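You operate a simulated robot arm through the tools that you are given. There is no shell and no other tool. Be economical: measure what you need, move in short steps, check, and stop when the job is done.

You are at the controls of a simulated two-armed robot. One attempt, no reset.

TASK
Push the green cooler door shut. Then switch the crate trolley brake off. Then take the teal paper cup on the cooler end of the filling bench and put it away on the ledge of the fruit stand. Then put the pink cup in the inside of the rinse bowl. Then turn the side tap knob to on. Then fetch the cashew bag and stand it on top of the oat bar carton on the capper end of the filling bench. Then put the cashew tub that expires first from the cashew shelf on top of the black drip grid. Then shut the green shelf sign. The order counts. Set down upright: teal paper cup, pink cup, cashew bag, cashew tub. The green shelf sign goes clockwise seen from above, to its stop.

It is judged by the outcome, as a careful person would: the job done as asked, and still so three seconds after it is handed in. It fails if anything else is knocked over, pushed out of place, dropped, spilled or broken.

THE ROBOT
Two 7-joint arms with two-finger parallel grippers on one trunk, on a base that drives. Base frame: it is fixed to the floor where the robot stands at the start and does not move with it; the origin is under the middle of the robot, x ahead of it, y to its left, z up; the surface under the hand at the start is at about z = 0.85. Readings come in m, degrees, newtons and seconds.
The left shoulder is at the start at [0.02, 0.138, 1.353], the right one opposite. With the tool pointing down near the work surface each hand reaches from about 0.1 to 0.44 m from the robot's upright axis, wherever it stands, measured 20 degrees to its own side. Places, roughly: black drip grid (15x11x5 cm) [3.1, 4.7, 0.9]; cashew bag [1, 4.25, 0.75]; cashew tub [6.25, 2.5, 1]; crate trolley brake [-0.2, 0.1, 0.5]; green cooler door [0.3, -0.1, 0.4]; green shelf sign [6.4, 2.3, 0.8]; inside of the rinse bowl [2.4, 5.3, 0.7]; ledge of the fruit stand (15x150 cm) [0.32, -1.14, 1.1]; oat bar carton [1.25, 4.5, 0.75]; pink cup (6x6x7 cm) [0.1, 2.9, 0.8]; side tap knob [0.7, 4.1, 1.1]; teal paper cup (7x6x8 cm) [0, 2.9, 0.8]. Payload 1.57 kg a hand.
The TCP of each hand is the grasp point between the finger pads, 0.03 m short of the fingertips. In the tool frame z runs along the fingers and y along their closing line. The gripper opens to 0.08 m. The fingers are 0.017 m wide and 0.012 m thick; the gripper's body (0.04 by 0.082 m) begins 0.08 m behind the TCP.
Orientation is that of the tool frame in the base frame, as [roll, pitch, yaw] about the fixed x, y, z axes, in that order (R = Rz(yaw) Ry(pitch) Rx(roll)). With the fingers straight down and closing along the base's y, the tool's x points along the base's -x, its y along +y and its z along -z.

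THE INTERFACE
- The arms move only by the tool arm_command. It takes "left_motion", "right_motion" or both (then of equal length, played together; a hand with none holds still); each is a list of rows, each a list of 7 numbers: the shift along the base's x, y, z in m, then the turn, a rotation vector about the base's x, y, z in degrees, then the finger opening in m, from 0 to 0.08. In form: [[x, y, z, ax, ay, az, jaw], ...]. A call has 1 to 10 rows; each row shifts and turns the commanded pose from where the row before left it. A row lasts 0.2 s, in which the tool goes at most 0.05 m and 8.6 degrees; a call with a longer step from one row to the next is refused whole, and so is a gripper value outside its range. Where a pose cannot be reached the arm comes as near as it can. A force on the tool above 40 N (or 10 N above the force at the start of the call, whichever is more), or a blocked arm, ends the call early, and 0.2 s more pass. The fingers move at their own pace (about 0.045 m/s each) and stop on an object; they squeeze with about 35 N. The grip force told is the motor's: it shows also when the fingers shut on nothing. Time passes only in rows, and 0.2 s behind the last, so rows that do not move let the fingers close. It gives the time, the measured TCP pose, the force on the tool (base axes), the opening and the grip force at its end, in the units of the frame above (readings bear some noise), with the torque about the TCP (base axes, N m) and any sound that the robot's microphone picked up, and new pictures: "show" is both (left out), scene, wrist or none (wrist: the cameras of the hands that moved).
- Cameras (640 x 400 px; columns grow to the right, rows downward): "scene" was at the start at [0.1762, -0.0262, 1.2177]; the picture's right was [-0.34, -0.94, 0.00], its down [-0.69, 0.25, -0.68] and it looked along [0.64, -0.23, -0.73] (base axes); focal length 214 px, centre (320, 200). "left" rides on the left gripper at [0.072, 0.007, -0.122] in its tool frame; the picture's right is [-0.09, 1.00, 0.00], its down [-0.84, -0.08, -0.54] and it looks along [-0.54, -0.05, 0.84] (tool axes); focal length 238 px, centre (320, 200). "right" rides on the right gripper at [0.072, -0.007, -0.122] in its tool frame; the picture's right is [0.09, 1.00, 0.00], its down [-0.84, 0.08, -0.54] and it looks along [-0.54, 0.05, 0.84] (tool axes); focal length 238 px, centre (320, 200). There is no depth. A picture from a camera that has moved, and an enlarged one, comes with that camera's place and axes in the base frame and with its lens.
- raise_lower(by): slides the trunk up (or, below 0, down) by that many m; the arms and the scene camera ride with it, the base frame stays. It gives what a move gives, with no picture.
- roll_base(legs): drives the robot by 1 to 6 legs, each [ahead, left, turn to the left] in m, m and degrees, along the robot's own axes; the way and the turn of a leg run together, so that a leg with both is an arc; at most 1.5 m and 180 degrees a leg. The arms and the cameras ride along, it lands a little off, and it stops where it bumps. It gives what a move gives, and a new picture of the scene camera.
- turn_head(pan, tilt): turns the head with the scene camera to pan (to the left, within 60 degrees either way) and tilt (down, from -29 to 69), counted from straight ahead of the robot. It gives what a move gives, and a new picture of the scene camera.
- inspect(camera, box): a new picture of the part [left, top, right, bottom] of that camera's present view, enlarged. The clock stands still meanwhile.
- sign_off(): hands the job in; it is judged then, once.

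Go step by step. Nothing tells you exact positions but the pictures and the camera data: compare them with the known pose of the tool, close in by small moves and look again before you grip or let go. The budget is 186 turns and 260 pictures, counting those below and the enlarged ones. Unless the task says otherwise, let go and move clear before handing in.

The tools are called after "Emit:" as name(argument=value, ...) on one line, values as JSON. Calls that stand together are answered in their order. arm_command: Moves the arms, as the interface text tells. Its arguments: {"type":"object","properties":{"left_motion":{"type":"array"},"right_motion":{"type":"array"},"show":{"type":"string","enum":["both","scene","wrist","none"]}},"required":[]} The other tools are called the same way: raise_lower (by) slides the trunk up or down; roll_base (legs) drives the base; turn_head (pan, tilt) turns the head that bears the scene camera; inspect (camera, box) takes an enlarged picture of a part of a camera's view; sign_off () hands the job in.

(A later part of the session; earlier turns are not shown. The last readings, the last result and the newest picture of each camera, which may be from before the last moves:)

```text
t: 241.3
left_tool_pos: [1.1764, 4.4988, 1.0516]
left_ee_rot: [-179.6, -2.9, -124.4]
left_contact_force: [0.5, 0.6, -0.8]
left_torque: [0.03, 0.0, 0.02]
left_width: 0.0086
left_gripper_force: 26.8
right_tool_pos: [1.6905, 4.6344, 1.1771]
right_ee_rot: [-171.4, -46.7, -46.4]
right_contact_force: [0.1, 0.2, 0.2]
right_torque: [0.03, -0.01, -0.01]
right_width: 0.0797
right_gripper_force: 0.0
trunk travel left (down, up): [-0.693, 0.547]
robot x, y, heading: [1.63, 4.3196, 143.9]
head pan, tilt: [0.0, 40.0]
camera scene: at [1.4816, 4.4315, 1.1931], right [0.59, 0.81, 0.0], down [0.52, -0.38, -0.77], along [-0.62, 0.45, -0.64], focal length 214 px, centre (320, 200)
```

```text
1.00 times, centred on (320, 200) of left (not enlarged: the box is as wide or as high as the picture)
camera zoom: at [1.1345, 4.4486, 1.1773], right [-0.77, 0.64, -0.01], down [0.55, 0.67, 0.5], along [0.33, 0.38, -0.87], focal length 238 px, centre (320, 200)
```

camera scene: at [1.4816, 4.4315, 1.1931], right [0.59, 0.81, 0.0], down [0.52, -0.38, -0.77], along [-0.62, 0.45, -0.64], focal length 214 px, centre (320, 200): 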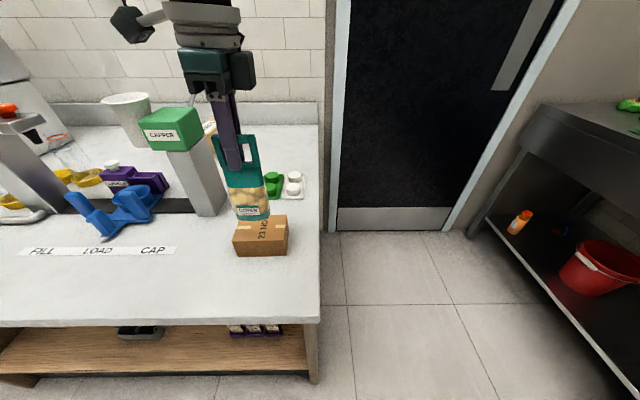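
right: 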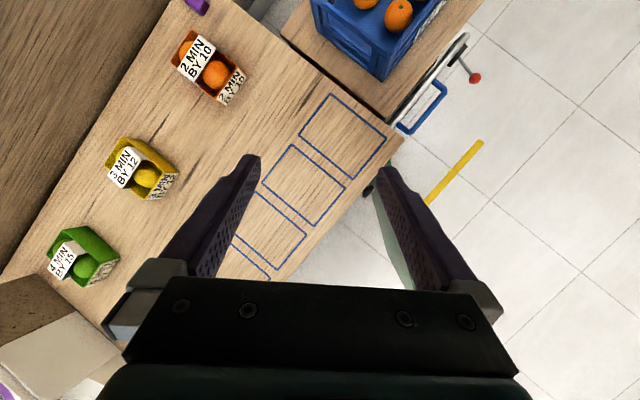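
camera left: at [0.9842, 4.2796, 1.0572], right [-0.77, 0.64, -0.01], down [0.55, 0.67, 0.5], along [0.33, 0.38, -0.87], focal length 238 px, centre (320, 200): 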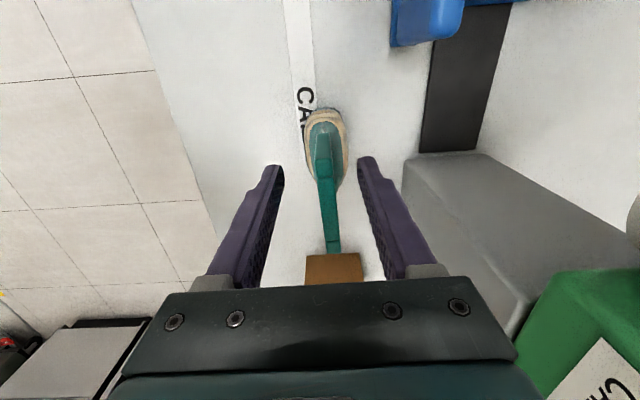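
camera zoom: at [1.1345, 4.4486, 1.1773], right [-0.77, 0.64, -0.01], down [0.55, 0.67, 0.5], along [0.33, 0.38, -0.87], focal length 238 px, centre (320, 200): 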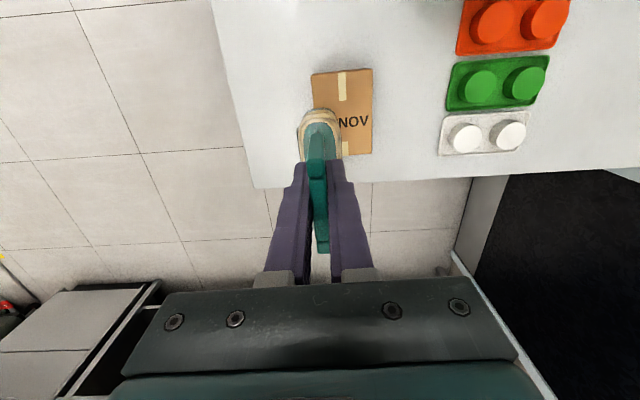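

Bag needs 2.7 cm forward to be centred on the carton. Move and lower to near contact.

Emit:
arm_command(left_motion=[[-0.012, 0.007, 0, 0, 0, 0, 0.0], [-0.011, 0.007, 0, 0, 0, 0, 0.0], [0, 0, -0.02, 0, 0, 0, 0.0], [0, 0, -0.02, 0, 0, 0, 0.0], [0, 0, -0.01, 0, 0, 0, 0.0]], show="both")

Emit:
inspect(camera="scene", box=[190, 120, 330, 270])

```text
t: 242.6
left_tool_pos: [1.1825, 4.4933, 1.0072]
left_ee_rot: [-179.6, -3.0, -124.5]
left_contact_force: [0.1, -0.2, -0.7]
left_torque: [0.02, -0.05, 0.0]
left_width: 0.0082
left_gripper_force: 27.1
left hand out of reach, approached as far as the arm can: row 1, 2, 3, 4
right_tool_pos: [1.6906, 4.6358, 1.1786]
right_ee_rot: [-171.3, -46.8, -46.3]
right_contact_force: [-0.4, 0.2, -0.2]
right_torque: [-0.01, 0.05, 0.02]
right_width: 0.0799
right_gripper_force: 0.1
trunk travel left (down, up): [-0.693, 0.547]
robot x, y, heading: [1.6319, 4.3214, 143.8]
head pan, tilt: [0.0, 40.0]
camera scene: at [1.4816, 4.4315, 1.1931], right [0.59, 0.81, 0.0], down [0.52, -0.38, -0.77], along [-0.62, 0.45, -0.64], focal length 214 px, centre (320, 200)
camera left: at [1.1399, 4.4435, 1.1331], right [-0.77, 0.64, -0.01], down [0.55, 0.67, 0.5], along [0.33, 0.38, -0.87], focal length 238 px, centre (320, 200)
```

scene: 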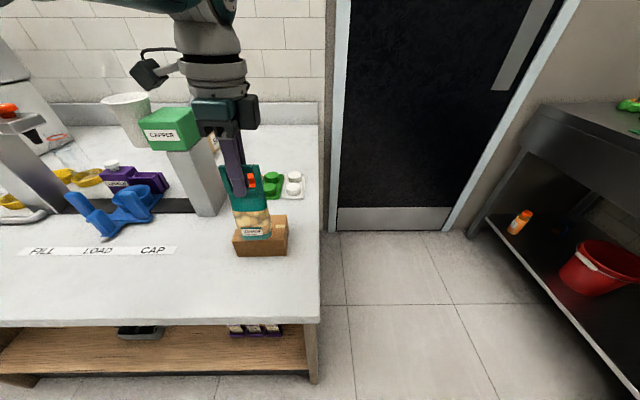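
left: 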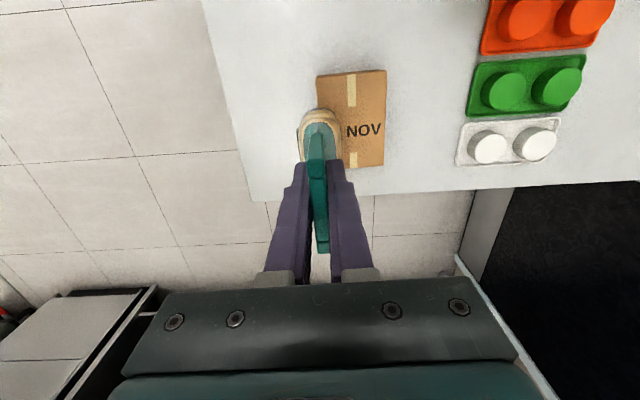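

```text
2.67 times, centred on (260, 195) of scene
camera zoom: at [1.4816, 4.4315, 1.1931], right [0.59, 0.81, 0.0], down [0.52, -0.38, -0.77], along [-0.62, 0.45, -0.64], focal length 572 px, centre (480, 213)
```

zoom: 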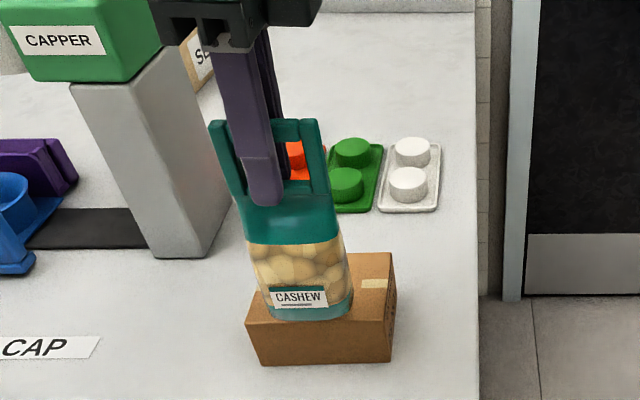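

The arm hit its reach limit; I use the base for the last 3.5 cm.

Emit:
roll_base(legs=[[0.035, 0, 0]])

Emit:
inspect(camera="left", box=[200, 20, 480, 260])

Emit:
inspect(camera="scene", box=[190, 120, 330, 270])

```text
t: 243.4
left_tool_pos: [1.154, 4.5145, 1.0072]
left_ee_rot: [-179.7, -2.9, -124.4]
left_contact_force: [0.2, 0.1, -1.0]
left_torque: [0.03, -0.02, -0.03]
left_width: 0.0084
left_gripper_force: 27.0
right_tool_pos: [1.6624, 4.6548, 1.178]
right_ee_rot: [-171.2, -46.6, -46.2]
right_contact_force: [-0.3, 0.7, -0.1]
right_torque: [-0.02, 0.02, -0.02]
right_width: 0.0802
right_gripper_force: 0.0
trunk travel left (down, up): [-0.693, 0.547]
robot x, y, heading: [1.6, 4.3434, 143.9]
head pan, tilt: [0.0, 40.0]
camera scene: at [1.4533, 4.4522, 1.1931], right [0.59, 0.81, 0.0], down [0.52, -0.38, -0.77], along [-0.62, 0.45, -0.64], focal length 214 px, centre (320, 200)
```

scene: 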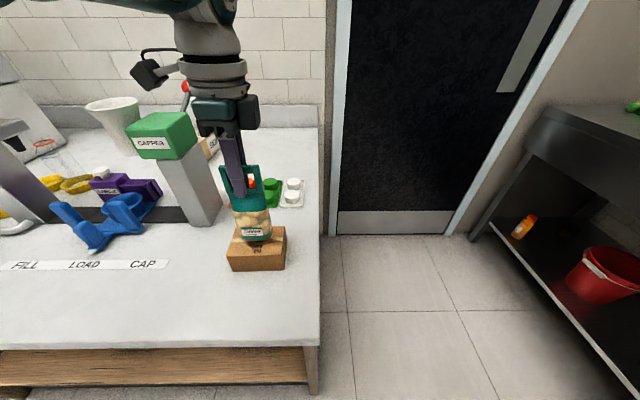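

```text
1.67 times, centred on (340, 140) of left
camera zoom: at [1.1118, 4.4643, 1.1329], right [-0.77, 0.64, -0.01], down [0.55, 0.67, 0.5], along [0.33, 0.38, -0.87], focal length 397 px, centre (287, 300)
```

zoom: 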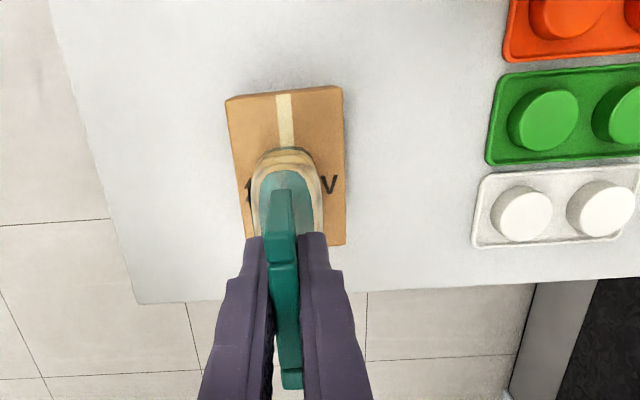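

```text
2.67 times, centred on (260, 195) of scene
camera zoom: at [1.4533, 4.4522, 1.1931], right [0.59, 0.81, 0.0], down [0.52, -0.38, -0.77], along [-0.62, 0.45, -0.64], focal length 572 px, centre (480, 213)
```

zoom: 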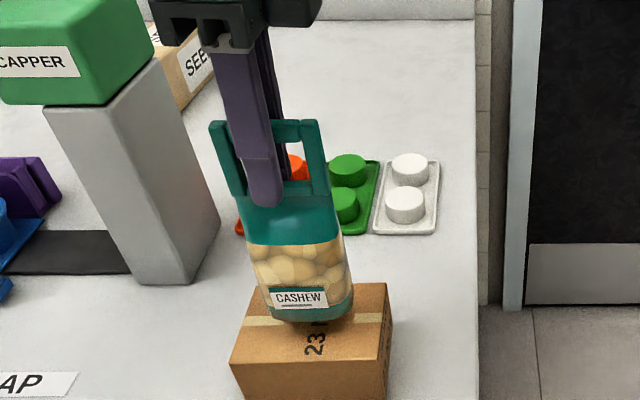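

Bag is centred over the carton. Lower by trunk to contact.

Emit:
raise_lower(by=-0.015)

Emit:
inspect(camera="scene", box=[200, 150, 320, 280])

```text
t: 244.0
left_tool_pos: [1.1535, 4.5133, 0.9919]
left_ee_rot: [-179.6, -2.9, -124.4]
left_contact_force: [0.3, -0.4, -0.6]
left_torque: [0.01, 0.01, -0.02]
left_width: 0.0085
left_gripper_force: 27.3
right_tool_pos: [1.6619, 4.6554, 1.1622]
right_ee_rot: [-171.3, -46.8, -46.3]
right_contact_force: [0.3, 0.1, -0.3]
right_torque: [-0.03, -0.01, -0.02]
right_width: 0.0801
right_gripper_force: 0.1
trunk travel left (down, up): [-0.678, 0.562]
robot x, y, heading: [1.5994, 4.3384, 143.8]
head pan, tilt: [0.0, 40.0]
```

```text
3.08 times, centred on (260, 215) of scene
camera zoom: at [1.4533, 4.4522, 1.1781], right [0.59, 0.81, 0.0], down [0.52, -0.38, -0.77], along [-0.62, 0.45, -0.64], focal length 660 px, centre (505, 154)
```

zoom: 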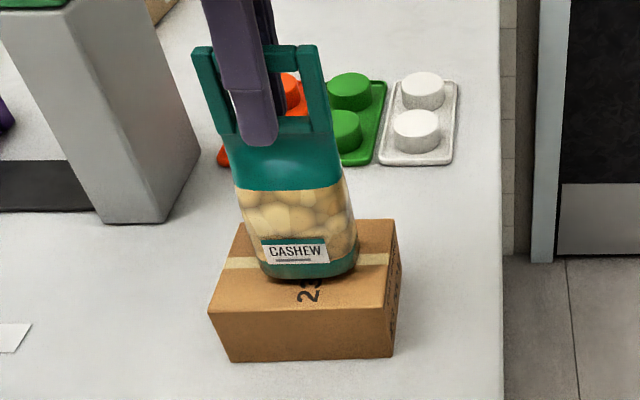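

Emit:
raise_lower(by=-0.007)

Emit:
inspect(camera="scene", box=[200, 150, 320, 280])

```text
t: 244.6
left_tool_pos: [1.1542, 4.5146, 0.9867]
left_ee_rot: [-179.6, -3.0, -124.4]
left_contact_force: [5.4, -3.2, 16.2]
left_torque: [-0.24, -0.42, -0.01]
left_width: 0.0085
left_gripper_force: 26.9
right_tool_pos: [1.6626, 4.6557, 1.1556]
right_ee_rot: [-171.3, -46.7, -46.2]
right_contact_force: [-0.3, 0.1, -0.5]
right_torque: [0.01, 0.03, -0.04]
right_width: 0.08
right_gripper_force: 0.0
trunk travel left (down, up): [-0.671, 0.569]
robot x, y, heading: [1.6036, 4.3402, 144.2]
head pan, tilt: [0.0, 40.0]
```

```text
3.08 times, centred on (260, 215) of scene
camera zoom: at [1.453, 4.4521, 1.1714], right [0.59, 0.81, 0.0], down [0.52, -0.38, -0.77], along [-0.62, 0.45, -0.64], focal length 660 px, centre (505, 154)
```

zoom: 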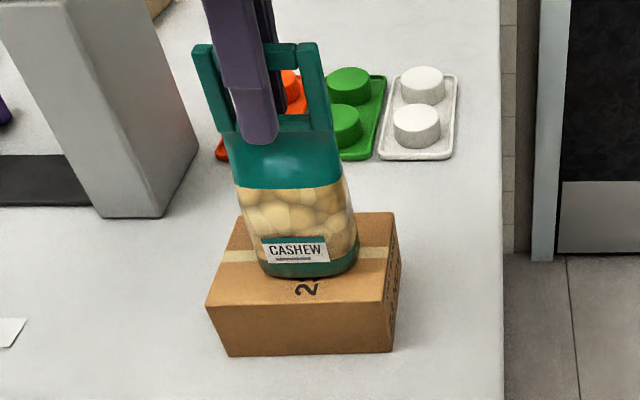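

Contact (16 N), bag stands on the carton. Open and rise straight up.

Emit:
arm_command(left_motion=[[0, 0, 0, 0, 0, 0, 0.02], [0, 0, 0, 0, 0, 0, 0.045], [0, 0, 0, 0, 0, 0, 0.045], [0, 0, 0, 0, 0, 0, 0.045]], show="none")

Emit:
raise_lower(by=0.2)

Emit:
inspect(camera="scene", box=[160, 150, 360, 400])

```text
t: 245.6
left_tool_pos: [1.1533, 4.5135, 0.9858]
left_ee_rot: [-179.8, -2.9, -124.3]
left_contact_force: [0.2, -0.5, 0.3]
left_torque: [-0.01, 0.0, 0.0]
left_width: 0.045
left_gripper_force: 0.1
right_tool_pos: [1.6629, 4.656, 1.1562]
right_ee_rot: [-171.3, -46.8, -46.3]
right_contact_force: [-0.1, 0.9, -0.2]
right_torque: [0.01, 0.02, 0.0]
right_width: 0.0799
right_gripper_force: 0.1
trunk travel left (down, up): [-0.671, 0.569]
robot x, y, heading: [1.6037, 4.3445, 143.9]
head pan, tilt: [0.0, 40.0]
```

```text
t: 247.8
left_tool_pos: [1.1533, 4.5149, 1.1857]
left_ee_rot: [-179.7, -2.9, -124.4]
left_contact_force: [0.1, 0.8, 0.0]
left_torque: [-0.01, -0.01, 0.03]
left_width: 0.0451
left_gripper_force: 0.1
right_tool_pos: [1.6634, 4.6543, 1.356]
right_ee_rot: [-171.2, -46.7, -46.3]
right_contact_force: [0.3, 0.2, 0.7]
right_torque: [-0.02, 0.03, 0.0]
right_width: 0.0798
right_gripper_force: 0.0
trunk travel left (down, up): [-0.871, 0.369]
robot x, y, heading: [1.6026, 4.3383, 143.7]
head pan, tilt: [0.0, 40.0]
```

```text
1.60 times, centred on (260, 275) of scene
camera zoom: at [1.4533, 4.4522, 1.3711], right [0.59, 0.81, 0.0], down [0.52, -0.38, -0.77], along [-0.62, 0.45, -0.64], focal length 343 px, centre (416, 80)
```

zoom: 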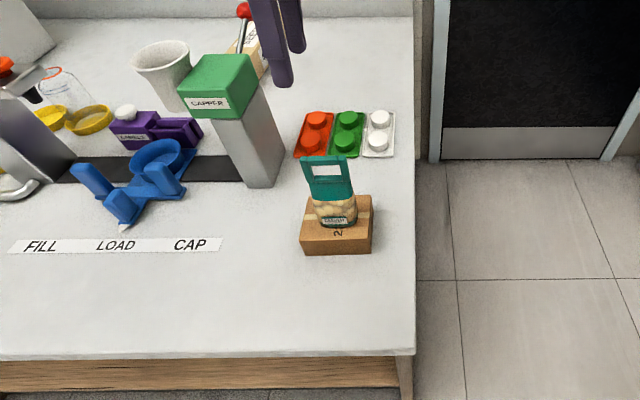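

Bag stands on the carton. Next the cashew shelf at about (6.25,2.5): back off, turn to face the back wall and look right along the aisle.

Emit:
roll_base(legs=[[-0.45, 0, 0], [0, 0, -92]])

Emit:
turn_head(pan=-60, tilt=20)

```text
t: 254.4
left_tool_pos: [2.1566, 4.5139, 1.1854]
left_ee_rot: [-179.8, -2.9, 142.2]
left_contact_force: [0.5, -0.4, 0.3]
left_torque: [0.04, -0.04, -0.01]
left_width: 0.045
left_gripper_force: 0.0
right_tool_pos: [2.2673, 3.9987, 1.3556]
right_ee_rot: [-171.2, -46.7, -139.6]
right_contact_force: [-1.0, 0.0, -0.5]
right_torque: [0.02, 0.02, -0.01]
right_width: 0.0801
right_gripper_force: 0.0
trunk travel left (down, up): [-0.871, 0.369]
robot x, y, heading: [1.959, 4.0799, 50.5]
head pan, tilt: [0.0, 40.0]
camera scene: at [2.0782, 4.2219, 1.3711], right [0.77, -0.64, 0.0], down [-0.41, -0.5, -0.77], along [0.49, 0.59, -0.64], focal length 214 px, centre (320, 200)
```

scene: 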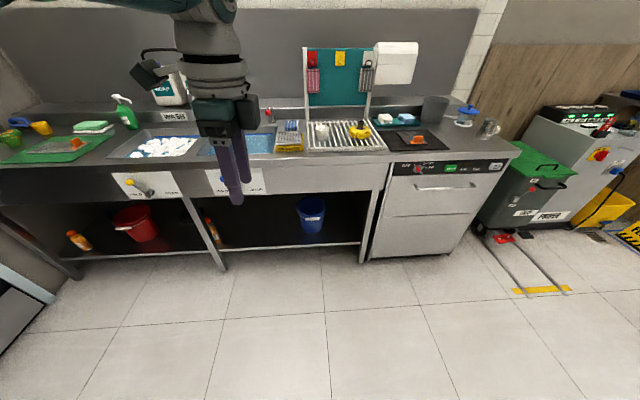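

```text
t: 255.7
left_tool_pos: [2.1571, 4.5155, 1.1854]
left_ee_rot: [-179.7, -2.8, 142.2]
left_contact_force: [0.1, 0.0, 0.0]
left_torque: [0.0, 0.03, 0.0]
left_width: 0.045
left_gripper_force: 0.1
right_tool_pos: [2.268, 3.9977, 1.3557]
right_ee_rot: [-171.2, -46.6, -139.6]
right_contact_force: [0.4, -0.2, 0.2]
right_torque: [-0.05, 0.01, -0.01]
right_width: 0.08
right_gripper_force: 0.0
trunk travel left (down, up): [-0.871, 0.369]
robot x, y, heading: [1.9572, 4.0799, 50.5]
head pan, tilt: [-60.0, 20.0]
camera scene: at [2.1159, 4.141, 1.4025], right [-0.17, -0.99, 0.0], down [-0.34, 0.06, -0.94], along [0.93, -0.15, -0.34], focal length 214 px, centre (320, 200)
```

scene: 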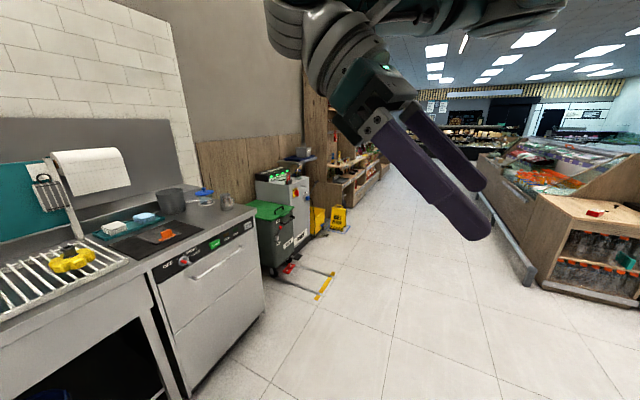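

Emit:
inspect(camera="scene", box=[60, 170, 260, 300])

Emit:
inspect(camera="scene", box=[240, 80, 440, 220])

```text
3.08 times, centred on (160, 235) of scene
camera zoom: at [2.1159, 4.141, 1.4025], right [-0.17, -0.99, 0.0], down [-0.34, 0.06, -0.94], along [0.93, -0.15, -0.34], focal length 660 px, centre (812, 92)
```

zoom: 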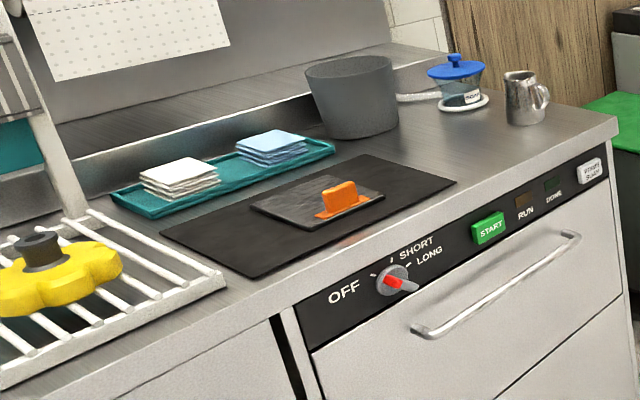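

```text
2.86 times, centred on (340, 150) of scene
camera zoom: at [2.1159, 4.141, 1.4025], right [-0.17, -0.99, 0.0], down [-0.34, 0.06, -0.94], along [0.93, -0.15, -0.34], focal length 613 px, centre (263, 343)
```

zoom: 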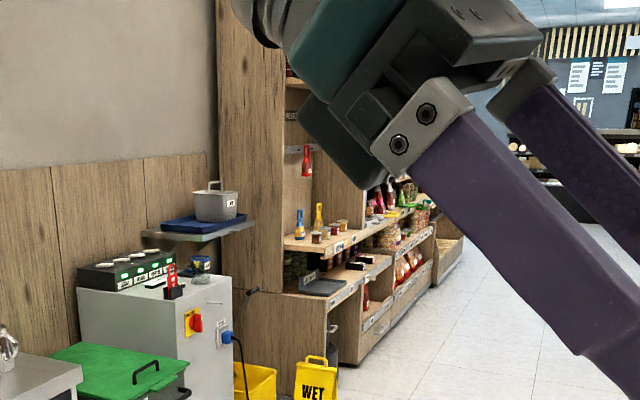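

The drip grid is the dark plate on the black mat by the dishwasher (≈(3.11,4.73,0.9)). The aisle is clear; I strafe right along it to the shelf unit.

Emit:
roll_base(legs=[[0, -1.5, 0], [0, -1.5, 0], [0, -1.0, 1.5]])

Emit:
turn_head(pan=-15, tilt=20)

```text
t: 275.2
left_tool_pos: [5.3339, 2.0874, 1.1846]
left_ee_rot: [-179.7, -3.0, 148.5]
left_contact_force: [0.1, 0.2, 0.1]
left_torque: [0.04, -0.01, 0.0]
left_width: 0.0452
left_gripper_force: 0.1
right_tool_pos: [5.4998, 1.586, 1.3559]
right_ee_rot: [-171.3, -46.9, -133.3]
right_contact_force: [-0.7, 0.1, 0.8]
right_torque: [0.0, 0.0, 0.01]
right_width: 0.0801
right_gripper_force: 0.1
trunk travel left (down, up): [-0.871, 0.369]
robot x, y, heading: [5.1832, 1.6306, 56.5]
head pan, tilt: [-60.0, 20.0]
camera scene: at [5.3331, 1.7118, 1.4025], right [-0.06, -1.0, 0.0], down [-0.34, 0.02, -0.94], along [0.94, -0.05, -0.34], focal length 214 px, centre (320, 200)
```

scene: 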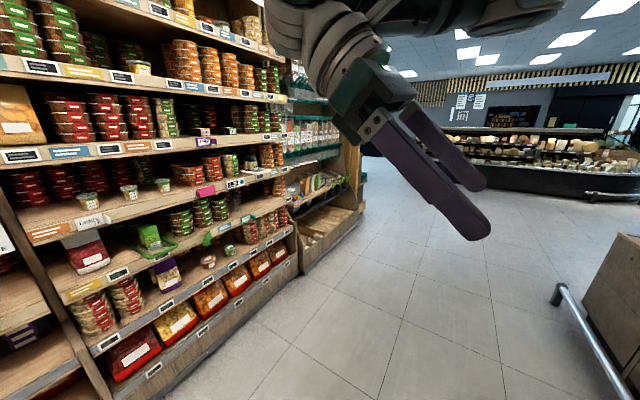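

```text
t: 276.3
left_tool_pos: [5.3327, 2.0876, 1.187]
left_ee_rot: [-179.7, -2.9, 148.5]
left_contact_force: [0.2, 0.6, 0.5]
left_torque: [0.02, 0.0, 0.01]
left_width: 0.0448
left_gripper_force: 0.1
right_tool_pos: [5.4991, 1.5876, 1.3564]
right_ee_rot: [-171.3, -46.7, -133.4]
right_contact_force: [0.1, -0.7, 0.1]
right_torque: [-0.01, -0.01, -0.01]
right_width: 0.08
right_gripper_force: 0.0
trunk travel left (down, up): [-0.871, 0.369]
robot x, y, heading: [5.1865, 1.6348, 56.7]
head pan, tilt: [-15.0, 20.0]
camera scene: at [5.3096, 1.779, 1.4025], right [0.67, -0.75, 0.0], down [-0.26, -0.23, -0.94], along [0.7, 0.63, -0.34], focal length 214 px, centre (320, 200)
```

scene: 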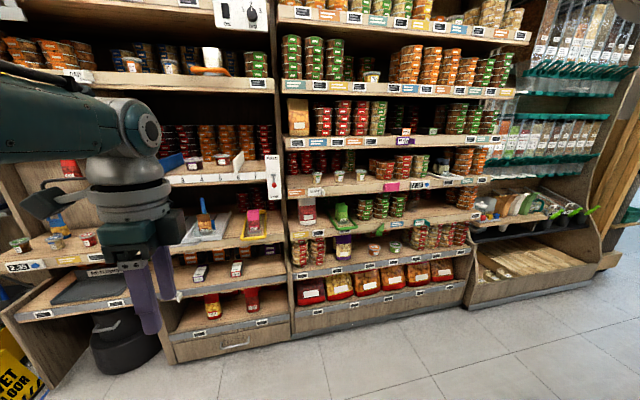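

The shelf with three small tubs is ahead to the right. I square up to the shelf and move closer to read the dates.

Emit:
roll_base(legs=[[0.3, -0.4, -4.7]])

Emit:
turn_head(pan=0, tilt=25)

```text
t: 279.2
left_tool_pos: [5.8635, 2.0836, 1.185]
left_ee_rot: [-179.7, -2.9, 144.1]
left_contact_force: [1.1, 0.6, -0.5]
left_torque: [0.0, 0.01, -0.01]
left_width: 0.0452
left_gripper_force: 0.1
right_tool_pos: [5.9938, 1.5726, 1.3556]
right_ee_rot: [-171.4, -46.8, -137.7]
right_contact_force: [0.2, -0.5, 0.1]
right_torque: [0.0, -0.02, 0.0]
right_width: 0.08
right_gripper_force: 0.0
trunk travel left (down, up): [-0.871, 0.369]
robot x, y, heading: [5.6819, 1.6443, 52.3]
head pan, tilt: [-15.0, 20.0]
camera scene: at [5.8171, 1.7783, 1.4025], right [0.61, -0.79, 0.0], down [-0.27, -0.21, -0.94], along [0.75, 0.57, -0.34], focal length 214 px, centre (320, 200)
```

scene: 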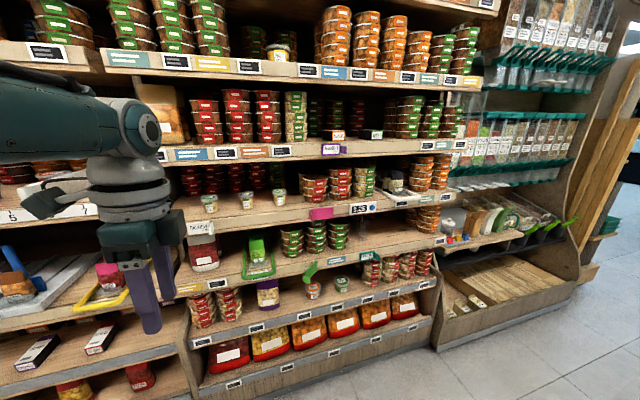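

```text
t: 280.0
left_tool_pos: [5.8642, 2.0833, 1.1872]
left_ee_rot: [-179.7, -2.8, 144.0]
left_contact_force: [0.5, 0.3, -0.1]
left_torque: [0.0, -0.02, 0.0]
left_width: 0.045
left_gripper_force: 0.1
right_tool_pos: [5.9911, 1.5717, 1.3562]
right_ee_rot: [-171.3, -46.9, -137.7]
right_contact_force: [0.5, 0.1, -0.4]
right_torque: [0.0, -0.08, -0.03]
right_width: 0.0799
right_gripper_force: 0.0
trunk travel left (down, up): [-0.871, 0.369]
robot x, y, heading: [5.6819, 1.6435, 52.3]
head pan, tilt: [0.0, 25.0]
camera scene: at [5.7994, 1.7947, 1.3944], right [0.79, -0.61, 0.0], down [-0.26, -0.33, -0.91], along [0.55, 0.72, -0.42], focal length 214 px, centre (320, 200)
```

scene: 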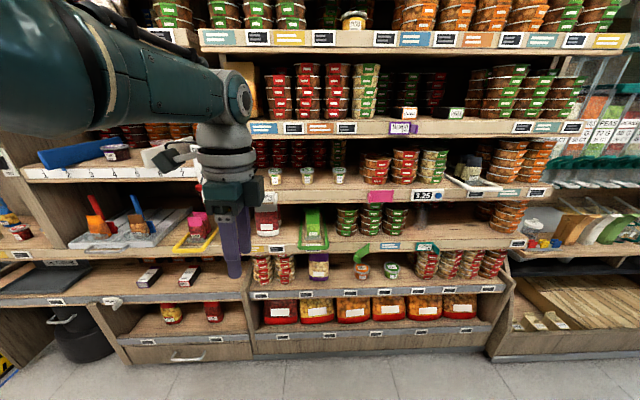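

Emit:
inspect(camera="scene", box=[250, 140, 450, 290])

Emit:
inspect(camera="scene", box=[255, 150, 365, 215])

```text
2.67 times, centred on (350, 215) of scene
camera zoom: at [5.7994, 1.7947, 1.3944], right [0.79, -0.61, 0.0], down [-0.26, -0.33, -0.91], along [0.55, 0.72, -0.42], focal length 572 px, centre (240, 160)
```

zoom: 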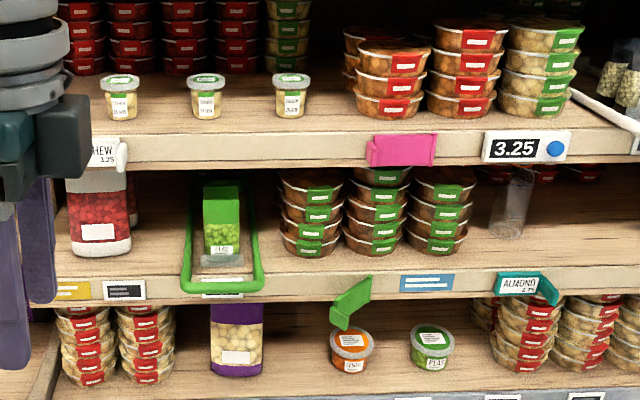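

```text
5.82 times, centred on (310, 182) of scene
camera zoom: at [5.7994, 1.7947, 1.3944], right [0.79, -0.61, 0.0], down [-0.26, -0.33, -0.91], along [0.55, 0.72, -0.42], focal length 1248 px, centre (378, 302)
```

zoom: 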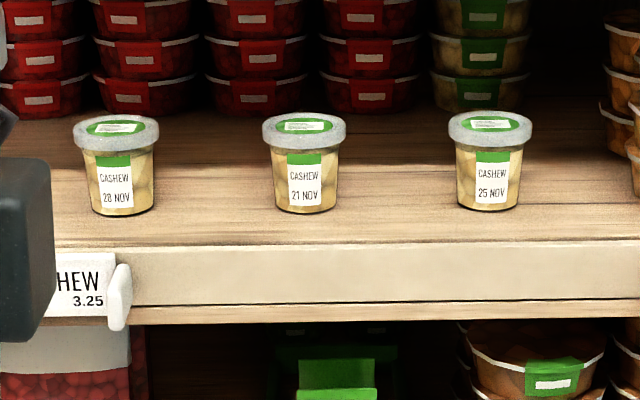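

Emit:
inspect(camera="scene", box=[298, 165, 318, 190])

Emit:
inspect(camera="scene", box=[265, 165, 285, 190])

Emit:
inspect(camera="scene", box=[300, 190, 440, 300])

```text
16.00 times, centred on (308, 178) of scene
camera zoom: at [5.7994, 1.7947, 1.3944], right [0.79, -0.61, 0.0], down [-0.26, -0.33, -0.91], along [0.55, 0.72, -0.42], focal length 3432 px, centre (512, 560)
```

zoom: 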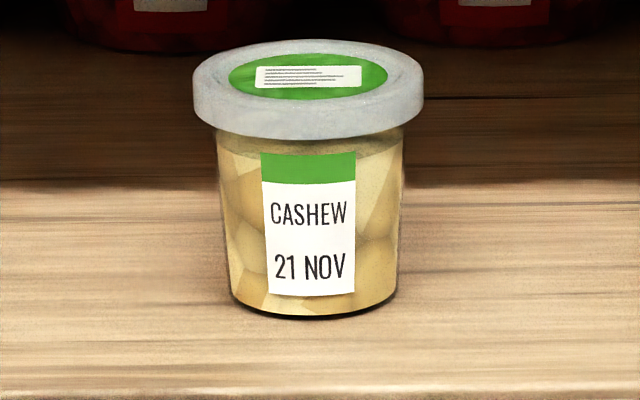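

```text
16.00 times, centred on (275, 178) of scene
camera zoom: at [5.7994, 1.7947, 1.3944], right [0.79, -0.61, 0.0], down [-0.26, -0.33, -0.91], along [0.55, 0.72, -0.42], focal length 3432 px, centre (1040, 560)
```

zoom: 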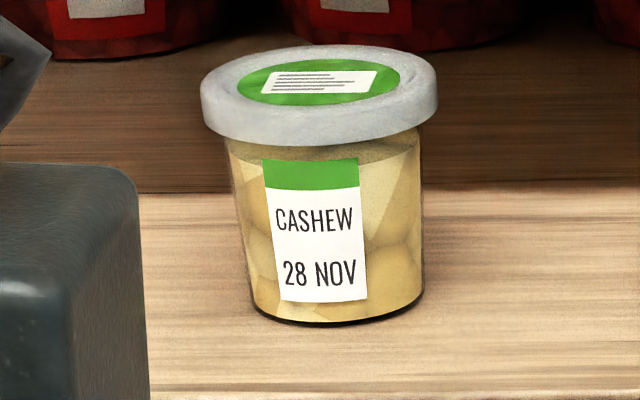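

```text
3.64 times, centred on (370, 245) of scene
camera zoom: at [5.7994, 1.7947, 1.3944], right [0.79, -0.61, 0.0], down [-0.26, -0.33, -0.91], along [0.55, 0.72, -0.42], focal length 780 px, centre (138, 36)
```

zoom: 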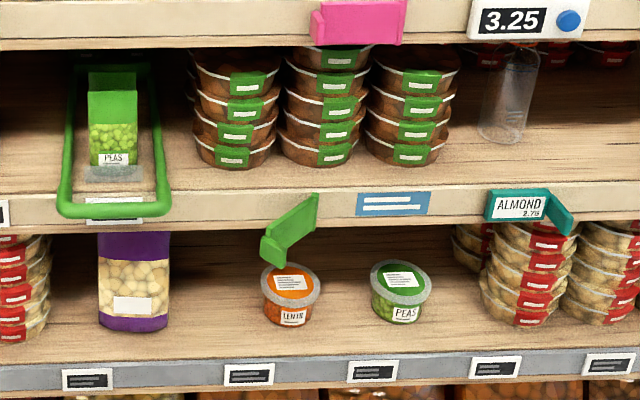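

21 NOV (middle) expires first; tub centre ≈(6.289,2.518,1.10). I turn the left hand back and pitch it forward to 30° below level.

Emit:
arm_command(left_motion=[[0, 0, 0, 0, 0, 8.5, 0.08], [0, 0, 0, 0, 0, 8.5, 0.08], [0, 0, 0, 0, 0, 8.5, 0.08], [0, 0, 0, 0, 0, 8.5, 0.08], [0, 0, 0, 0, 0, 8.5, 0.08], [0, 0, 0, 0, 0, 8.5, 0.08], [0, 0, 0, 0, 0, 8.5, 0.08], [0, 0, 0, 0, 0, 8.5, 0.08], [0, 0, 0, 0, 0, 8.5, 0.08], [0, 0, 0, 0, 0, 8.5, 0.08]], show="none")

Emit:
arm_command(left_motion=[[0, 0, 0, 0, 0, 3.3, 0.08], [0, 0, 0, 6.25, -4.83, 0, 0.08], [0, 0, 0, 6.25, -4.83, 0, 0.08], [0, 0, 0, 6.25, -4.83, 0, 0.08], [0, 0, 0, 6.25, -4.83, 0, 0.08], [0, 0, 0, 6.25, -4.83, 0, 0.08], [0, 0, 0, 6.25, -4.83, 0, 0.08], [0, 0, 0, 6.25, -4.83, 0, 0.08], [0, 0, 0, 6.25, -4.83, 0, 0.08]], show="wrist")

```text
t: 282.2
left_tool_pos: [5.859, 2.0784, 1.1881]
left_ee_rot: [-179.6, -2.8, -130.8]
left_contact_force: [0.3, -0.6, 0.0]
left_torque: [0.01, -0.01, -0.01]
left_width: 0.08
left_gripper_force: 0.2
left hand out of reach, approached as far as the arm can: row 3, 7
right_tool_pos: [5.9918, 1.5729, 1.3558]
right_ee_rot: [-171.3, -46.7, -137.7]
right_contact_force: [0.2, -0.6, -0.1]
right_torque: [-0.01, -0.02, 0.01]
right_width: 0.08
right_gripper_force: 0.1
trunk travel left (down, up): [-0.871, 0.369]
robot x, y, heading: [5.6791, 1.6403, 52.6]
head pan, tilt: [0.0, 25.0]
```

```text
t: 284.2
left_tool_pos: [5.9538, 2.1634, 1.145]
left_ee_rot: [179.7, 57.6, -127.8]
left_contact_force: [-0.6, 0.1, 0.7]
left_torque: [-0.01, 0.01, -0.01]
left_width: 0.0798
left_gripper_force: 0.1
left hand out of reach, approached as far as the arm can: row 2, 3, 4, 5, 6, 7, 8, 9
right_tool_pos: [5.9922, 1.5713, 1.3555]
right_ee_rot: [-171.3, -46.9, -137.7]
right_contact_force: [0.1, -1.2, -0.1]
right_torque: [0.01, -0.03, -0.03]
right_width: 0.08
right_gripper_force: 0.1
trunk travel left (down, up): [-0.871, 0.369]
robot x, y, heading: [5.6809, 1.6393, 51.8]
head pan, tilt: [0.0, 25.0]
camera left: at [5.8634, 2.0551, 1.1509], right [-0.76, 0.65, 0.08], down [0.06, -0.05, 1.0], along [0.65, 0.76, 0.0], focal length 238 px, centre (320, 200)
```

left: 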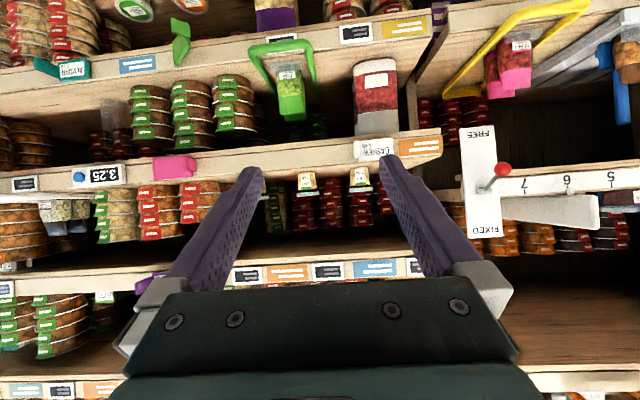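

Wrist view confirms the middle tub at (6.294,2.514,1.10). Lower 4 cm, drive in and re-check.

Emit:
raise_lower(by=-0.043)

Emit:
roll_base(legs=[[0.34, -0.05, 0]])

Emit:
inspect(camera="left", box=[0, 0, 640, 400])

```text
t: 285.1
left_tool_pos: [5.9532, 2.1638, 1.103]
left_ee_rot: [179.8, 57.4, -127.5]
left_contact_force: [-0.7, -0.5, 0.1]
left_torque: [0.01, 0.03, -0.01]
left_width: 0.08
left_gripper_force: 0.1
right_tool_pos: [5.9916, 1.5708, 1.3136]
right_ee_rot: [-171.3, -46.7, -137.7]
right_contact_force: [-0.1, 0.1, -0.8]
right_torque: [0.01, 0.03, 0.01]
right_width: 0.0803
right_gripper_force: 0.0
trunk travel left (down, up): [-0.828, 0.412]
robot x, y, heading: [5.6771, 1.6404, 52.4]
head pan, tilt: [0.0, 25.0]
```

```text
t: 287.3
left_tool_pos: [6.2064, 2.4022, 1.1028]
left_ee_rot: [179.8, 57.3, -127.8]
left_contact_force: [0.0, 0.3, -0.7]
left_torque: [0.03, 0.01, -0.01]
left_width: 0.0802
left_gripper_force: 0.0
right_tool_pos: [6.2404, 1.8074, 1.3129]
right_ee_rot: [-171.4, -46.8, -138.2]
right_contact_force: [-0.5, 0.1, 0.0]
right_torque: [0.01, -0.03, -0.03]
right_width: 0.08
right_gripper_force: 0.2
trunk travel left (down, up): [-0.828, 0.412]
robot x, y, heading: [5.9298, 1.8802, 52.1]
head pan, tilt: [0.0, 25.0]
camera scene: at [6.0499, 2.0326, 1.3514], right [0.79, -0.62, 0.0], down [-0.26, -0.33, -0.91], along [0.56, 0.71, -0.42], focal length 214 px, centre (320, 200)
```

scene: 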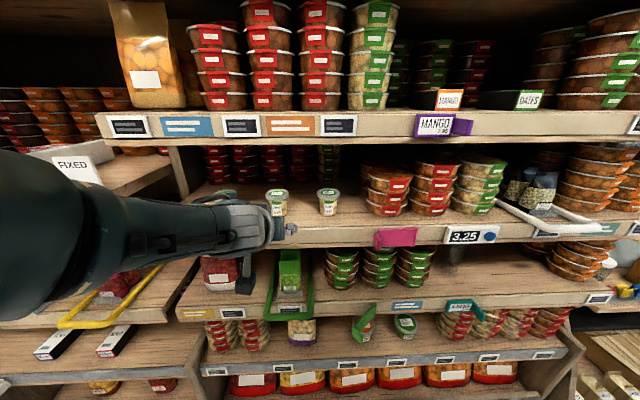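

```text
1.00 times, centred on (320, 200) of left (not enlarged: the box is as wide or as high as the picture)
camera zoom: at [6.116, 2.2926, 1.1081], right [-0.76, 0.65, 0.08], down [0.06, -0.05, 1.0], along [0.65, 0.76, 0.0], focal length 238 px, centre (320, 200)
```

zoom: 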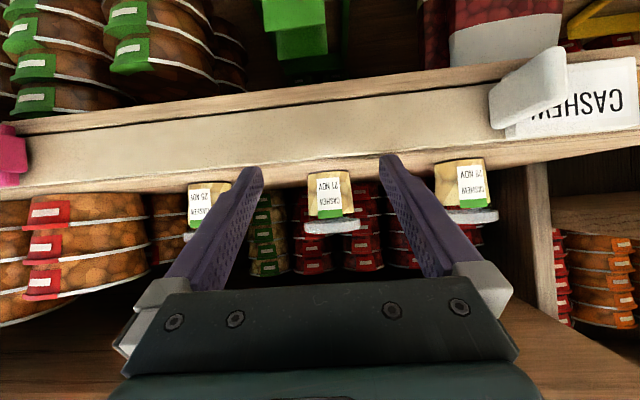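

Tub 21 NOV is dead ahead, 13.8 cm away. Drive 10 cm, then fine approach by arm.

Emit:
raise_lower(by=0.007)

Emit:
roll_base(legs=[[0.1, 0, 0]])

Emit:
inspect(camera="left", box=[0, 0, 640, 400])

```text
t: 287.9
left_tool_pos: [6.2076, 2.3993, 1.1091]
left_ee_rot: [179.8, 57.4, -128.1]
left_contact_force: [0.3, -0.1, -0.7]
left_torque: [-0.01, 0.02, -0.01]
left_width: 0.0801
left_gripper_force: 0.1
right_tool_pos: [6.2407, 1.8088, 1.3195]
right_ee_rot: [-171.4, -46.8, -138.2]
right_contact_force: [0.8, 0.3, 0.2]
right_torque: [-0.02, -0.01, -0.01]
right_width: 0.0798
right_gripper_force: 0.1
trunk travel left (down, up): [-0.835, 0.405]
robot x, y, heading: [5.93, 1.8805, 51.8]
head pan, tilt: [0.0, 25.0]
```

```text
t: 289.0
left_tool_pos: [6.2703, 2.4802, 1.1094]
left_ee_rot: [179.8, 57.4, -128.0]
left_contact_force: [0.8, 0.0, 0.7]
left_torque: [-0.01, 0.0, 0.01]
left_width: 0.0801
left_gripper_force: 0.0
right_tool_pos: [6.3044, 1.8878, 1.3195]
right_ee_rot: [-171.3, -46.8, -138.1]
right_contact_force: [0.5, 0.6, 0.3]
right_torque: [-0.02, -0.02, 0.0]
right_width: 0.0799
right_gripper_force: 0.1
trunk travel left (down, up): [-0.835, 0.405]
robot x, y, heading: [5.9927, 1.9618, 51.9]
head pan, tilt: [0.0, 25.0]
camera scene: at [6.1131, 2.1128, 1.3584], right [0.79, -0.62, 0.0], down [-0.26, -0.33, -0.91], along [0.56, 0.71, -0.42], focal length 214 px, centre (320, 200)
```

scene: 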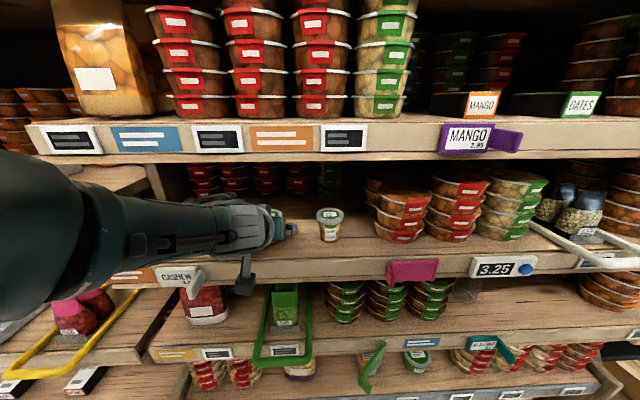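

```text
1.00 times, centred on (320, 200) of left (not enlarged: the box is as wide or as high as the picture)
camera zoom: at [6.1793, 2.3726, 1.115], right [-0.76, 0.65, 0.08], down [0.06, -0.05, 1.0], along [0.65, 0.76, 0.0], focal length 238 px, centre (320, 200)
```

zoom: 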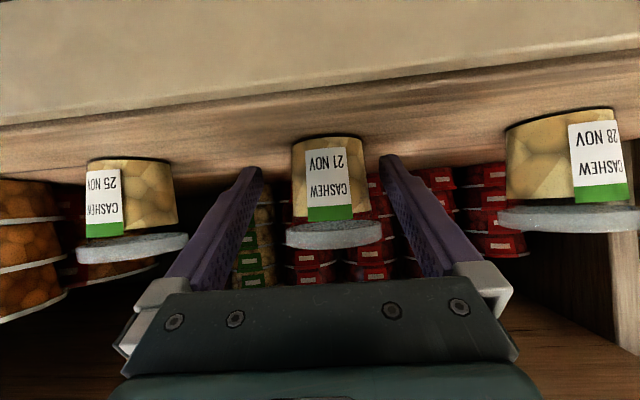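

Nearly there; move the last 3.3 cm.

Emit:
arm_command(left_motion=[[0.0085, 0.0143, 0, 0, 0, 0, 0.08], [0.0085, 0.0143, 0, 0, 0, 0, 0.08]], show="wrist")

```text
t: 289.6
left_tool_pos: [6.2655, 2.4953, 1.1172]
left_ee_rot: [179.7, 57.4, -128.0]
left_contact_force: [-0.3, -0.3, 0.6]
left_torque: [0.02, 0.01, 0.0]
left_width: 0.08
left_gripper_force: 0.1
left hand out of reach, approached as far as the arm can: row 1, 2
right_tool_pos: [6.3036, 1.8899, 1.3192]
right_ee_rot: [-171.3, -46.8, -138.2]
right_contact_force: [0.6, 0.3, -0.6]
right_torque: [0.0, 0.0, 0.0]
right_width: 0.08
right_gripper_force: 0.1
trunk travel left (down, up): [-0.835, 0.405]
robot x, y, heading: [5.9946, 1.9618, 51.8]
head pan, tilt: [0.0, 25.0]
camera left: at [6.1752, 2.3876, 1.1222], right [-0.76, 0.65, 0.08], down [0.06, -0.05, 1.0], along [0.65, 0.76, 0.0], focal length 238 px, centre (320, 200)
```

left: 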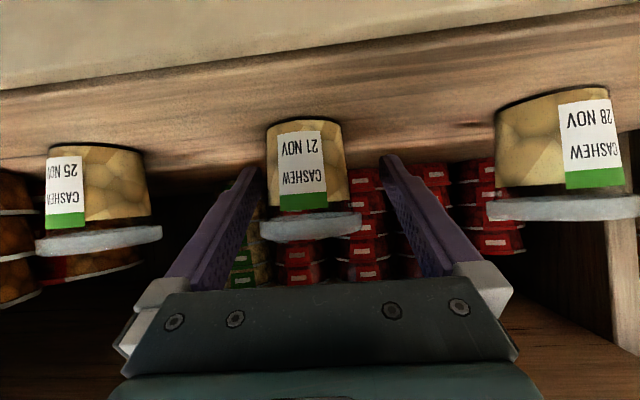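

The arm reached its limit and drifted; I undo that step and use the base for the final 3 cm.

Emit:
arm_command(left_motion=[[-0.0085, -0.0143, 0, 0, 0, 0, 0.08], [-0.0085, -0.0143, 0, 0, 0, 0, 0.08]], show="none")

Emit:
roll_base(legs=[[0.033, 0.003, 0]])

Emit:
inspect(camera="left", box=[0, 0, 640, 400])

```text
t: 290.2
left_tool_pos: [6.2664, 2.4786, 1.1033]
left_ee_rot: [179.7, 57.3, -128.0]
left_contact_force: [1.4, 0.2, 0.6]
left_torque: [-0.02, -0.01, -0.02]
left_width: 0.0796
left_gripper_force: 0.0
left hand out of reach, approached as far as the arm can: row 1, 2
right_tool_pos: [6.3043, 1.8886, 1.3196]
right_ee_rot: [-171.3, -46.9, -138.1]
right_contact_force: [0.3, -0.9, 0.8]
right_torque: [-0.01, 0.0, 0.0]
right_width: 0.0799
right_gripper_force: 0.2
trunk travel left (down, up): [-0.835, 0.405]
robot x, y, heading: [5.994, 1.9625, 51.7]
head pan, tilt: [0.0, 25.0]
```

```text
t: 291.1
left_tool_pos: [6.2841, 2.5071, 1.1028]
left_ee_rot: [179.7, 57.5, -128.0]
left_contact_force: [0.4, -0.1, 1.7]
left_torque: [-0.1, 0.06, 0.02]
left_width: 0.08
left_gripper_force: 0.1
right_tool_pos: [6.3212, 1.9156, 1.3191]
right_ee_rot: [-171.3, -46.7, -138.3]
right_contact_force: [-0.2, 0.1, -0.6]
right_torque: [0.02, -0.01, 0.01]
right_width: 0.0801
right_gripper_force: 0.1
trunk travel left (down, up): [-0.835, 0.405]
robot x, y, heading: [6.0105, 1.9936, 51.8]
head pan, tilt: [0.0, 25.0]
camera scene: at [6.1313, 2.1405, 1.3583], right [0.79, -0.62, 0.0], down [-0.26, -0.33, -0.91], along [0.56, 0.71, -0.42], focal length 214 px, centre (320, 200)
```

scene: 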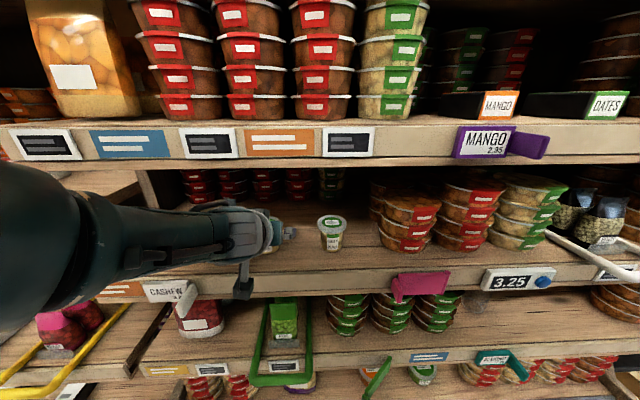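

```text
1.00 times, centred on (320, 200) of left (not enlarged: the box is as wide or as high as the picture)
camera zoom: at [6.1936, 2.3996, 1.1089], right [-0.76, 0.65, 0.08], down [0.06, -0.05, 1.0], along [0.65, 0.76, 0.0], focal length 238 px, centre (320, 200)
```

zoom: 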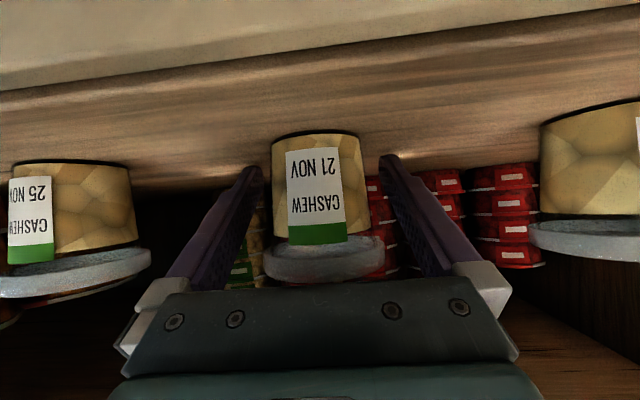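

The tub is between the fingers. Close.

Emit:
arm_command(left_motion=[[0, 0, 0, 0, 0, 0, 0.04], [0, 0, 0, 0, 0, 0, 0.04], [0, 0, 0, 0, 0, 0, 0.04], [0, 0, 0, 0, 0, 0, 0.04]], show="wrist")

```text
t: 292.1
left_tool_pos: [6.2856, 2.5076, 1.1035]
left_ee_rot: [179.8, 57.3, -128.0]
left_contact_force: [-0.2, 0.5, 1.2]
left_torque: [0.01, -0.04, 0.0]
left_width: 0.0501
left_gripper_force: 34.1
right_tool_pos: [6.3221, 1.9166, 1.319]
right_ee_rot: [-171.2, -46.8, -138.3]
right_contact_force: [0.0, -0.4, -0.2]
right_torque: [-0.01, 0.02, -0.02]
right_width: 0.0801
right_gripper_force: 0.0
trunk travel left (down, up): [-0.835, 0.405]
robot x, y, heading: [6.0128, 1.9927, 51.9]
head pan, tilt: [0.0, 25.0]
camera left: at [6.1935, 2.3993, 1.1089], right [-0.76, 0.65, 0.08], down [0.06, -0.05, 1.0], along [0.65, 0.76, 0.0], focal length 238 px, centre (320, 200)
```

left: 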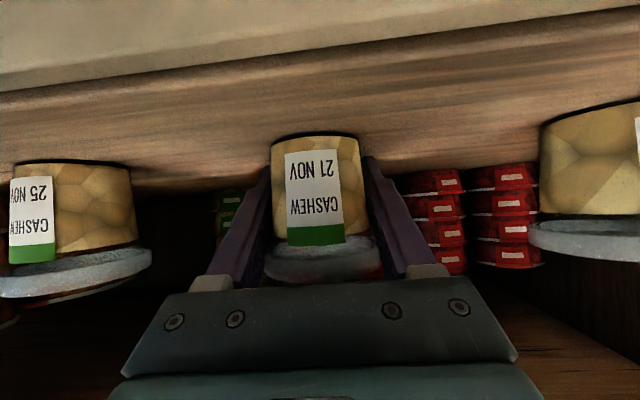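

Firm hold at 5.0 cm. Lift 2 cm and back straight out.

Emit:
raise_lower(by=0.02)

Emit:
roll_base(legs=[[-0.5, 0, 0]])

Emit:
inspect(camera="scene", box=[240, 100, 540, 320])

```text
t: 292.7
left_tool_pos: [6.2857, 2.5071, 1.1227]
left_ee_rot: [179.7, 57.5, -128.1]
left_contact_force: [-0.1, 0.3, -0.8]
left_torque: [0.01, 0.01, 0.02]
left_width: 0.0499
left_gripper_force: 34.8
right_tool_pos: [6.3214, 1.9149, 1.3385]
right_ee_rot: [-171.2, -46.8, -138.4]
right_contact_force: [-0.5, -0.7, 0.1]
right_torque: [0.02, 0.01, 0.03]
right_width: 0.08
right_gripper_force: 0.3
trunk travel left (down, up): [-0.855, 0.385]
robot x, y, heading: [6.0099, 1.9911, 51.9]
head pan, tilt: [0.0, 25.0]
```

```text
t: 295.7
left_tool_pos: [5.9755, 2.1192, 1.1233]
left_ee_rot: [179.6, 57.4, -127.6]
left_contact_force: [0.0, 0.7, -0.8]
left_torque: [0.0, -0.04, -0.02]
left_width: 0.05
left_gripper_force: 34.8
right_tool_pos: [6.0167, 1.5272, 1.3387]
right_ee_rot: [-171.3, -46.8, -137.8]
right_contact_force: [0.9, -0.2, 0.3]
right_torque: [-0.02, 0.0, -0.02]
right_width: 0.0801
right_gripper_force: 0.1
trunk travel left (down, up): [-0.855, 0.385]
robot x, y, heading: [5.7029, 1.5949, 52.2]
head pan, tilt: [0.0, 25.0]
camera scene: at [5.8253, 1.7509, 1.3784], right [0.79, -0.61, 0.0], down [-0.26, -0.33, -0.91], along [0.56, 0.72, -0.42], focal length 214 px, centre (320, 200)
```

scene: 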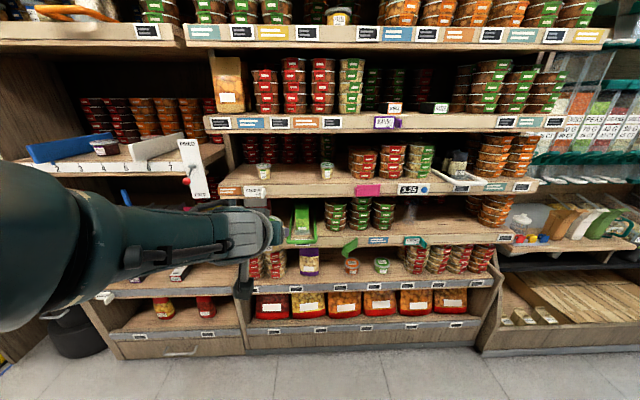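

```text
1.82 times, centred on (390, 210) of scene
camera zoom: at [5.8253, 1.7509, 1.3784], right [0.79, -0.61, 0.0], down [-0.26, -0.33, -0.91], along [0.56, 0.72, -0.42], focal length 390 px, centre (193, 182)
```

zoom: 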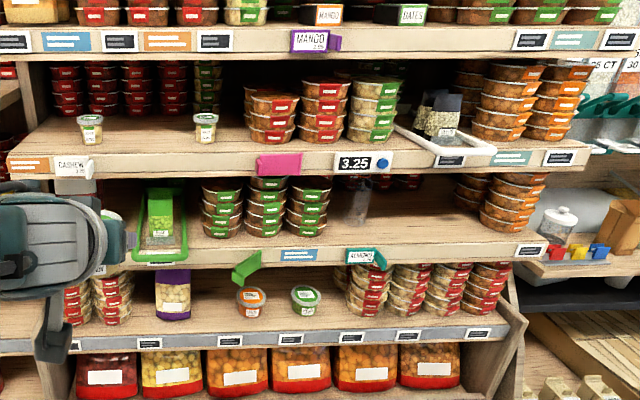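

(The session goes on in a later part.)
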